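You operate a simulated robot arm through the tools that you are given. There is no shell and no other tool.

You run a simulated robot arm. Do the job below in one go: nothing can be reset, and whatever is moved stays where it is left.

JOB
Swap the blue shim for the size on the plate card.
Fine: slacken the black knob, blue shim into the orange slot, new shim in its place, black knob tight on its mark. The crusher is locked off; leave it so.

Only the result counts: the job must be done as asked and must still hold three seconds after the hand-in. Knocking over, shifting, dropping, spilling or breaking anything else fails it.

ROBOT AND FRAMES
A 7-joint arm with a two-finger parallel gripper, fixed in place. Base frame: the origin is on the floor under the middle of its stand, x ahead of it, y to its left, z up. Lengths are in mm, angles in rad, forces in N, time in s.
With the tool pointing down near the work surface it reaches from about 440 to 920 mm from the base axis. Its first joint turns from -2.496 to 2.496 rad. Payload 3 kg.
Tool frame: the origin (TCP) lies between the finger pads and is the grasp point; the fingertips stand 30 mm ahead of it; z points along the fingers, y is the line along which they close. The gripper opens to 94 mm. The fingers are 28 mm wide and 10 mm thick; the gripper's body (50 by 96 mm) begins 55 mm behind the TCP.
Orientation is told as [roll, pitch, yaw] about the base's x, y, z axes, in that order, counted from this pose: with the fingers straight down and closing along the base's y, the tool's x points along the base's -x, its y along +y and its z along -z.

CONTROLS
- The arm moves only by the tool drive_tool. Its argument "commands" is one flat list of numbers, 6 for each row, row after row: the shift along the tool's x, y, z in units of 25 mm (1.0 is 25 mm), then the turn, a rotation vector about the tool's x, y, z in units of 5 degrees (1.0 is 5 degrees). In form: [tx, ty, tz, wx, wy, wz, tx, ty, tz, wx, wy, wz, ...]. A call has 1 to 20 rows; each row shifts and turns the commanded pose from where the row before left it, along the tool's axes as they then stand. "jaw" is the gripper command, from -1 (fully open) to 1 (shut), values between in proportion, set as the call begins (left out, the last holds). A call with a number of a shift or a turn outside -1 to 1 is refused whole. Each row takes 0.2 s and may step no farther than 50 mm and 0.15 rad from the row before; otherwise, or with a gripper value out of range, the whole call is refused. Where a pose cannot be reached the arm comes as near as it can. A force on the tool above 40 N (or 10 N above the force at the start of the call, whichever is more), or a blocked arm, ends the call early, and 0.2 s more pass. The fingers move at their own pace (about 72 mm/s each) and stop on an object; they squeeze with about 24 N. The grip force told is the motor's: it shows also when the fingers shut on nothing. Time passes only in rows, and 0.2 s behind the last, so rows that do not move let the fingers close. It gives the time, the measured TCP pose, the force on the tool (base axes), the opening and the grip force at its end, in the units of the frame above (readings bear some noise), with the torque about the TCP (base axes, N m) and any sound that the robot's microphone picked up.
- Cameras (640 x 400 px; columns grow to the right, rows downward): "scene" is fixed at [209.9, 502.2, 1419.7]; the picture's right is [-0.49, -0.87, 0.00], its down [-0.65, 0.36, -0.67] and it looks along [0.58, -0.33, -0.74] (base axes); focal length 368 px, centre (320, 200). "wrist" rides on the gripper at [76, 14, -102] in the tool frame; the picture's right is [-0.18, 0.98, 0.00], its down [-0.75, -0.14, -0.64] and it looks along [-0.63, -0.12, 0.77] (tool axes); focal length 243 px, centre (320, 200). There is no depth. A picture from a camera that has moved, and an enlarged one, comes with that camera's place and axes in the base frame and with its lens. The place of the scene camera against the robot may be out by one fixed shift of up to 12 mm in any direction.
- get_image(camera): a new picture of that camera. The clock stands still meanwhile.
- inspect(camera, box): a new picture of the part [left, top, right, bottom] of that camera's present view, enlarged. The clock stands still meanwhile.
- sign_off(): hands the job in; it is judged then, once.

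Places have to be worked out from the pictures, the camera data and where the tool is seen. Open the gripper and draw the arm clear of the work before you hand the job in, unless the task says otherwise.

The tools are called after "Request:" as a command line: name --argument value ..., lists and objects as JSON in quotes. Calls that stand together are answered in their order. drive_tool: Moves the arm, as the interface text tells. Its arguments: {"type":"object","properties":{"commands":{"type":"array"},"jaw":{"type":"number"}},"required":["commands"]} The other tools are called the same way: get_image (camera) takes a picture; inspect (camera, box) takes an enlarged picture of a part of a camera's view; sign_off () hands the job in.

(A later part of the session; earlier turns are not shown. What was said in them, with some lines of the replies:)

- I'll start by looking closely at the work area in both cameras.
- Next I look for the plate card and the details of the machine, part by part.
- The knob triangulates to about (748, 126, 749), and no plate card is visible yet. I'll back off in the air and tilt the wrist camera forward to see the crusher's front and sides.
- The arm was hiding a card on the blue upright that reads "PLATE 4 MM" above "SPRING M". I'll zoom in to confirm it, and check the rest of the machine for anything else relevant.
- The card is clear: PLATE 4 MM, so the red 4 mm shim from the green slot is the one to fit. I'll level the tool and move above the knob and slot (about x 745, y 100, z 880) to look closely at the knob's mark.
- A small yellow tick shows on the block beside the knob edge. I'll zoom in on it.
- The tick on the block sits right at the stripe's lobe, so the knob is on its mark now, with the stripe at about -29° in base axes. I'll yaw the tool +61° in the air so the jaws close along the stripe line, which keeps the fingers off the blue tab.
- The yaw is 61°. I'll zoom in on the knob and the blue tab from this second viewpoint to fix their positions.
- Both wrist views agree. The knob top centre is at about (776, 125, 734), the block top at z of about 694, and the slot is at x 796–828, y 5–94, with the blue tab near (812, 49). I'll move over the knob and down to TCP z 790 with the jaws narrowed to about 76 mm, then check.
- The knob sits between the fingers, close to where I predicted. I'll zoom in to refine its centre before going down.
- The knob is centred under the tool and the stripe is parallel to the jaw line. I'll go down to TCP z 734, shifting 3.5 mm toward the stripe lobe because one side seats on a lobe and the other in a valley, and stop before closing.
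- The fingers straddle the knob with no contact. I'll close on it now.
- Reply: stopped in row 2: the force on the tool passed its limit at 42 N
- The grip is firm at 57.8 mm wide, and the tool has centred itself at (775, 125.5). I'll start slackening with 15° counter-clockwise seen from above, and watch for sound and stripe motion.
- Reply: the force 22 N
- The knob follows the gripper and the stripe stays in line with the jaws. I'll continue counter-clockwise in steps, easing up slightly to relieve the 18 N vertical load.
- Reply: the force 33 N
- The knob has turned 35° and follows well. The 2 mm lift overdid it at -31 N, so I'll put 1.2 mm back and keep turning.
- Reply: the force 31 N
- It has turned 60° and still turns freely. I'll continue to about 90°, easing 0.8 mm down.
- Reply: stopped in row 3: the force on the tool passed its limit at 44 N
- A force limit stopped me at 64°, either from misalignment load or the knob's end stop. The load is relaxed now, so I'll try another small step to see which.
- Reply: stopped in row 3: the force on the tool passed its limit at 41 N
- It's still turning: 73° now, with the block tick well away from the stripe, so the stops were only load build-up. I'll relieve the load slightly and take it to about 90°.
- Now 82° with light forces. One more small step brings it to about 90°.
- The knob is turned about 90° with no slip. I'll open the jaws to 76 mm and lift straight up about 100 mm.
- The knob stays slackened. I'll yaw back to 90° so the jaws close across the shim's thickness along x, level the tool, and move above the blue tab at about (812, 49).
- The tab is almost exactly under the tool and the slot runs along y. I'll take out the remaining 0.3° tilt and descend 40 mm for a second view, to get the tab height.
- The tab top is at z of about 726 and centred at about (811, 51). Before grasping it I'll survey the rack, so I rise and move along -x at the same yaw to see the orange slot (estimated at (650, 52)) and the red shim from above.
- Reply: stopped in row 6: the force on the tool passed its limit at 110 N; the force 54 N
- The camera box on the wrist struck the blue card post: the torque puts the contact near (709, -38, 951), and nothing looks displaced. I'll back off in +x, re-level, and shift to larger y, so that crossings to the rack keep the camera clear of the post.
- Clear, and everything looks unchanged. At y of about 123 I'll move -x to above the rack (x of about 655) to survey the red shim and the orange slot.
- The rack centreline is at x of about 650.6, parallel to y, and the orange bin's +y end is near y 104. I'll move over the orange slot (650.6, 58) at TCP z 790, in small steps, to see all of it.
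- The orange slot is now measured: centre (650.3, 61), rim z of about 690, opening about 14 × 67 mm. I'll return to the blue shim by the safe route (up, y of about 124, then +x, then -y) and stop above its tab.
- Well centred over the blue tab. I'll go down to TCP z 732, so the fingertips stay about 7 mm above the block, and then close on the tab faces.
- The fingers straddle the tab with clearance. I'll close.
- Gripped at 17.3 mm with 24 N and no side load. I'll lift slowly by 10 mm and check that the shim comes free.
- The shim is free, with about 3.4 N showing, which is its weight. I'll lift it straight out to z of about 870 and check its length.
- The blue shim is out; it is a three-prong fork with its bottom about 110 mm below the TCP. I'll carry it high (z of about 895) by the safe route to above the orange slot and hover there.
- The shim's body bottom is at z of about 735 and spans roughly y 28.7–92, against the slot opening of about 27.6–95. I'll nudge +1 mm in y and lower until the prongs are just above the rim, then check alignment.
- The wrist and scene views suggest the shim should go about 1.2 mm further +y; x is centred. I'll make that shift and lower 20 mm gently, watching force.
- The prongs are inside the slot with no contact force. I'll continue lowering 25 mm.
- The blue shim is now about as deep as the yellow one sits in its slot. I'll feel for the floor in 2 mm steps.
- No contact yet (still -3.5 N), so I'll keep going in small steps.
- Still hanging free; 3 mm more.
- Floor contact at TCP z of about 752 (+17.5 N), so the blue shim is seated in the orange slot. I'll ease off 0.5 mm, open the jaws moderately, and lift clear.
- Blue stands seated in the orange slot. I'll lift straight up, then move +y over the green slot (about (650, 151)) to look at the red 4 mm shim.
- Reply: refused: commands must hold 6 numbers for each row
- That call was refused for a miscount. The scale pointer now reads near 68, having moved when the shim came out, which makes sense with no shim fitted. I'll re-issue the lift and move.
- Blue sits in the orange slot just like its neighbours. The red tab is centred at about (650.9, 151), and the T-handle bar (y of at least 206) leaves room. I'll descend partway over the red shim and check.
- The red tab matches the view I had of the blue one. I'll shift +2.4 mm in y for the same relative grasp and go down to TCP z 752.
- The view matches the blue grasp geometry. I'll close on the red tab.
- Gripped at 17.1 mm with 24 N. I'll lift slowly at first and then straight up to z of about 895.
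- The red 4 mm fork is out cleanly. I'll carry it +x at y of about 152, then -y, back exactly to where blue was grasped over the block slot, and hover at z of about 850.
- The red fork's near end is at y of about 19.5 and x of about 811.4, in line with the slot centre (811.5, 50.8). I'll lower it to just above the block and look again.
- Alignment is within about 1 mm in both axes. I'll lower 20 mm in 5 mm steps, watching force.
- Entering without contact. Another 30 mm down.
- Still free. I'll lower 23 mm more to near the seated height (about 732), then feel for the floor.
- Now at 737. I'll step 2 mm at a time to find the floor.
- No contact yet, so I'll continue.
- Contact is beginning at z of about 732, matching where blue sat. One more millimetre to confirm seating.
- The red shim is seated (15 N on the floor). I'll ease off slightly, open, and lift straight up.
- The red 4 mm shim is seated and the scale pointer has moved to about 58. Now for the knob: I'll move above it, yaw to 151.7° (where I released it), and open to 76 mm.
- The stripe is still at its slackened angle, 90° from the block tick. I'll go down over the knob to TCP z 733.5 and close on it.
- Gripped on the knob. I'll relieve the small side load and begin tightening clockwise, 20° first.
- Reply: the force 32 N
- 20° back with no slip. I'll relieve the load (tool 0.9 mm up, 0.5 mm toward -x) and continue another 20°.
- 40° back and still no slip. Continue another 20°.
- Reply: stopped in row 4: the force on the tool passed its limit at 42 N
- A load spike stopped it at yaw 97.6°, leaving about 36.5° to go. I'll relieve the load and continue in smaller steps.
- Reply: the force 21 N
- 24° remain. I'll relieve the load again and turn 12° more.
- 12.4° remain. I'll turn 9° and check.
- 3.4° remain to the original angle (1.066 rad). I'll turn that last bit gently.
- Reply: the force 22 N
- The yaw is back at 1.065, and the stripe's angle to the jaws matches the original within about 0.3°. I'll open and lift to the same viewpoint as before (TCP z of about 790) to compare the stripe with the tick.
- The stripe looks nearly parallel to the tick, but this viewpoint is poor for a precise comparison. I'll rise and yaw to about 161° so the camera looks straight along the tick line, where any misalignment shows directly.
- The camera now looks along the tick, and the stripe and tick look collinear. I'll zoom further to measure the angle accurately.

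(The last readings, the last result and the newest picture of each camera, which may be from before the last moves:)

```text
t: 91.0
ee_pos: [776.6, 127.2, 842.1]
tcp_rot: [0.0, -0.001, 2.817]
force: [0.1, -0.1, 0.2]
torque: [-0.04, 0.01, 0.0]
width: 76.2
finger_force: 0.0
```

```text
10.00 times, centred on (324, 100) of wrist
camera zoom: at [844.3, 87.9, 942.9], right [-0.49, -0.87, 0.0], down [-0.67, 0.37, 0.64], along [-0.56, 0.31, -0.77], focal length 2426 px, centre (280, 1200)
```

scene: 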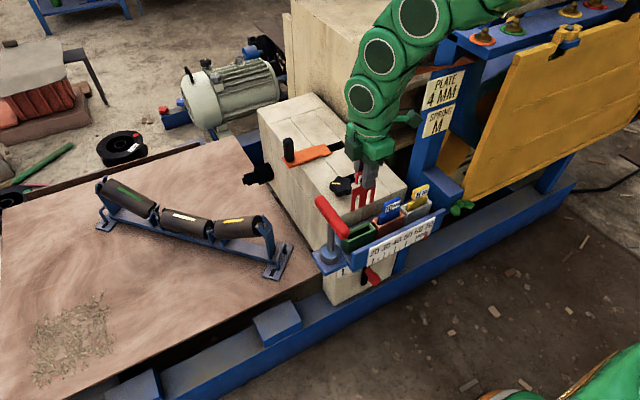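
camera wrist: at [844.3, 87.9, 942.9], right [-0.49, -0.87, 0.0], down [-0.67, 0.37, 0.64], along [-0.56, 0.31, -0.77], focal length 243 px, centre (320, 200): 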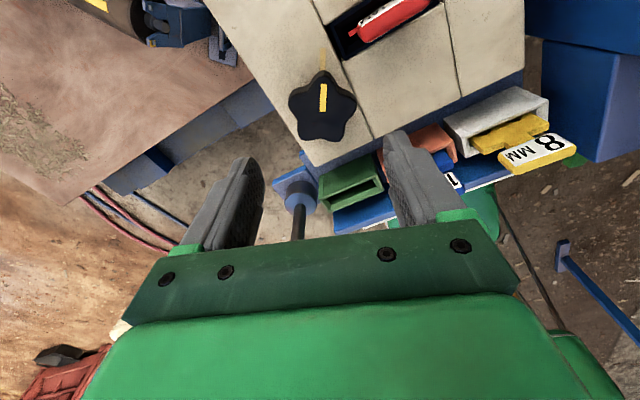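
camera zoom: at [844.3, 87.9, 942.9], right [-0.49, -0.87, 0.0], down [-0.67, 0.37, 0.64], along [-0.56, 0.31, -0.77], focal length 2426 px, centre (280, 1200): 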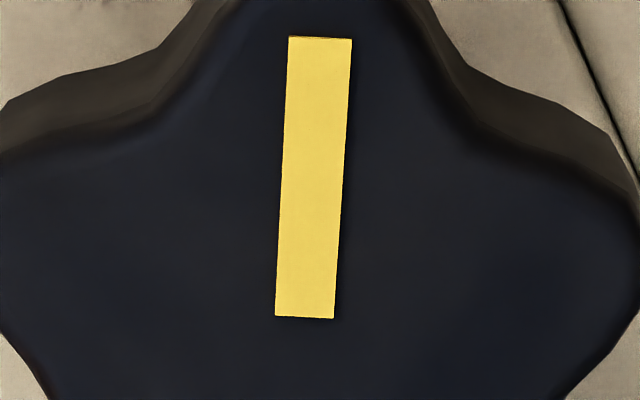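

The measurement gives the tick at about -30.2° and the stripe at about -31.8°, so the knob is tight and on its mark within 1.6°. I'll raise the tool straight up and unwind the yaw, well clear of the post.

Request:
drive_tool --commands '[0, 0, -1, 0, 0, 0, 0, 0, -1, 0, 0, 0, 0, 0, -1, 0, 0, 1, 0, 0, -1, 0, 0, 1, 0, 0, -1, 0, 0, 1, 0, 0, -1, 0, 0, 1, 0, 0, 0, 0, 0, 1, 0, 0, 0, 0, 0, 1, 0, 0, 0, 0, 0, 1, 0, 0, 0, 0, 0, 1, 0, 0, 0, 0, 0, 1, 0, 0, 0, 0, 0, 1, 0, 0, 0, 0, 0, 1, 0, 0, 0, 0, 0, 1, 0, 0, 0, 0, 0, 1, 0, 0, 0, 0, 0, 1, 0, 0, 0, 0, 0, 1, 0, 0, 0, 0, 0, 1, 0, 0, 0, 0, 0, 1, 0, 0, 0, 0, 0, 1]' --jaw -0.62

Request:
inspect --camera "scene" --box '[300, 120, 460, 280]'

Request:
get_image --camera "wrist"

```text
t: 95.2
ee_pos: [776.6, 125.8, 992.2]
tcp_rot: [0.0, -0.001, 1.246]
force: [0.5, -0.4, 0.6]
torque: [0.0, 0.0, 0.01]
width: 76.2
finger_force: 0.2
```

```text
2.50 times, centred on (380, 200) of scene
camera zoom: at [209.9, 502.2, 1419.7], right [-0.49, -0.87, 0.0], down [-0.65, 0.36, -0.67], along [0.58, -0.33, -0.74], focal length 920 px, centre (170, 200)
```

zoom: 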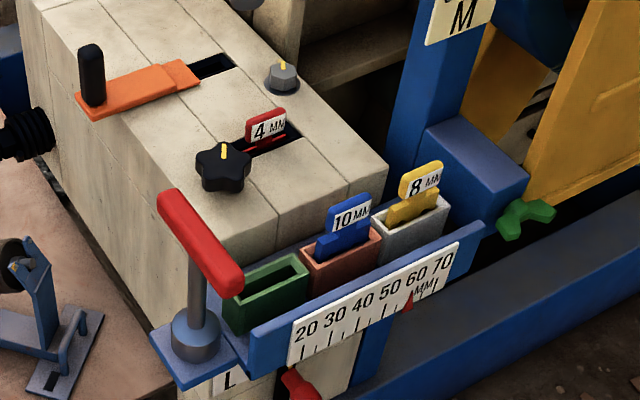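

```text
taken
camera wrist: at [737.7, 57.8, 1092.9], right [-0.87, 0.49, 0.0], down [0.37, 0.67, 0.64], along [0.31, 0.56, -0.77], focal length 243 px, centre (320, 200)
```

wrist: 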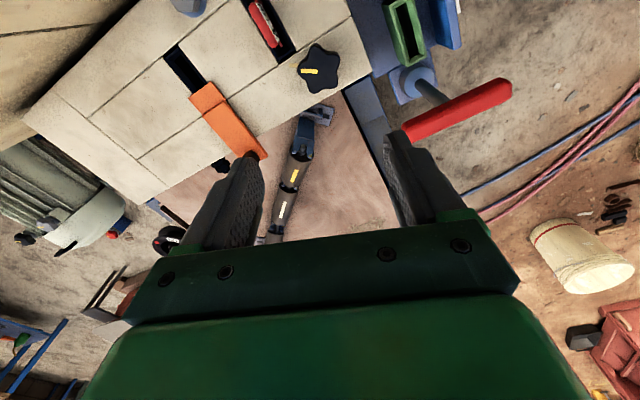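

Everything looks right: red in the crusher, blue in the orange slot, and the knob stripe back at its original heading. I'll unwind the remaining yaw and retract toward the start pose.

Request:
drive_tool --commands '[0, 0, 0, 0, 0, 1, 0, 0, 0, 0, 0, 1, 0, 0, 0, 0, 0, 1, 0, 0, 0, 0, 0, 1, 0, 0, 0, 0, 0, 1, 0, 0, 0, 0, 0, 1, 0, 0, 0, 0, 0, 1, 0, 0, 0, 0, 0, 1, 0, 0, 0, 0, 0, 1, 0, 0, 0, 0, 0, 1, 0, 0, 0, 0, 0, 1, 0, 0, 0, 0, 0, 1, 0, 0, 0, 0, 0, 1, 0, 0, 0, 0, 0, 1, 0, 0, 0, 0, 0, 0.28]' --jaw -1

Request:
drive_tool --commands '[1, 0.1, 0, 0, 0, 0, 1, 0.1, 0, 0, 0, 0, 1, 0.1, 0, 0, 0, 0, 1, 0.1, 0, 0, 0, 0, 1, 0.1, 0, 0, 0, 0, 1, 0.1, 0, 0, 0, 0, 1, 0.1, 0, 0, 0, 0, 1, 0.1, 0, 0, 0, 0, 1, 0.1, 0, 0, 0, 0, 1, 0.1, 0, 0, 0, 0, 1, 0.1, 0, 0, 0, 0, 1, 0.1, 0, 0, 0, 0, 0, 0, 0, 0, 0, 0]' --jaw -1

Request:
get_image --camera "scene"

Request:
inspect --camera "scene" --box '[300, 120, 460, 300]'

Request:
inspect --camera "wrist" --box '[180, 60, 440, 250]'

```text
t: 98.4
ee_pos: [775.6, 127.1, 991.0]
tcp_rot: [0.003, 0.001, 0.0]
force: [0.6, -0.3, 0.9]
torque: [-0.01, 0.02, 0.04]
width: 94.2
finger_force: 0.1
```

```text
t: 101.2
ee_pos: [476.0, 155.6, 990.1]
tcp_rot: [0.001, -0.001, -0.001]
force: [0.3, -0.3, 0.0]
torque: [-0.01, 0.04, 0.0]
width: 94.2
finger_force: 0.1
```

```text
taken
```

scene: 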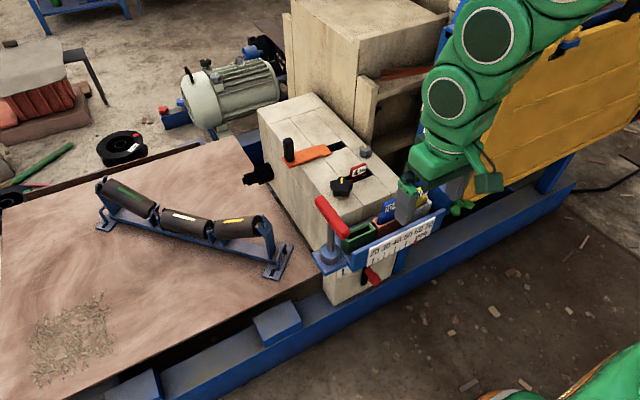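

```text
2.22 times, centred on (380, 210) of scene
camera zoom: at [209.9, 502.2, 1419.7], right [-0.49, -0.87, 0.0], down [-0.65, 0.36, -0.67], along [0.58, -0.33, -0.74], focal length 818 px, centre (187, 178)
```

zoom: 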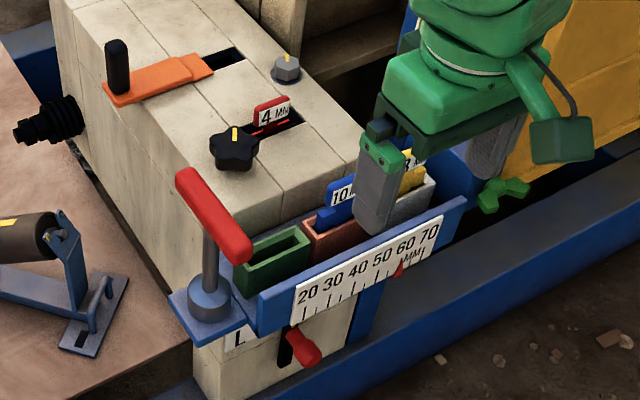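

```text
2.11 times, centred on (310, 155) of wrist
camera zoom: at [400.4, 169.4, 1092.6], right [0.18, 0.98, 0.0], down [0.75, -0.14, 0.64], along [0.63, -0.12, -0.77], focal length 511 px, centre (341, 295)
```

zoom: 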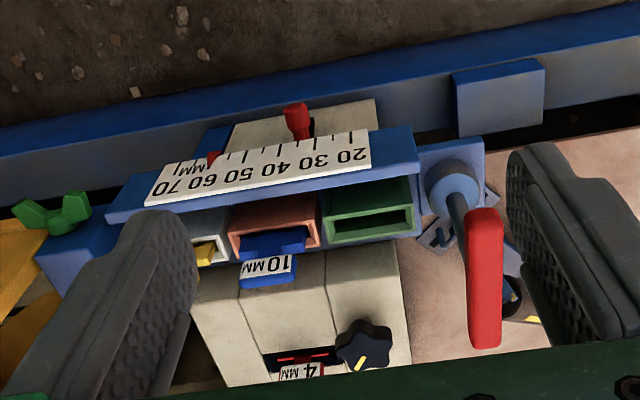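

The red 4 mm shim is in the crusher, blue is in the orange slot, and the knob is tight on its tick. The lock-off lever and everything else is where it was, and the arm is open and clear, so I'm handing the job in.

Request:
sign_off

```text
The job is handed in.
```

The shim swap is done and handed in. The plate card reads PLATE 4 MM, so the red 4 mm shim is now in the crusher and the blue 10 mm shim is in the orange slot.

- **Shims:** Each one was lowered until it touched the floor of its slot before I let go.
- **Black knob:** I slackened it about 90° and turned it back. The last close-up had the stripe about 1.6° past the tick, on the tight side. I left it there.
- **Bump:** While moving toward the rack, the wrist camera hit the blue post that holds the card, at about 110 N. In the pictures afterwards the post and cards had not moved.
- **Gap scale:** The pointer now reads about 58 mm, up from roughly 42 mm with the blue shim. It moved when I changed the shims.
- **Lock-off:** I did not touch the lever, and it looks the same as at the start.

The gripper is open and the arm is drawn clear.
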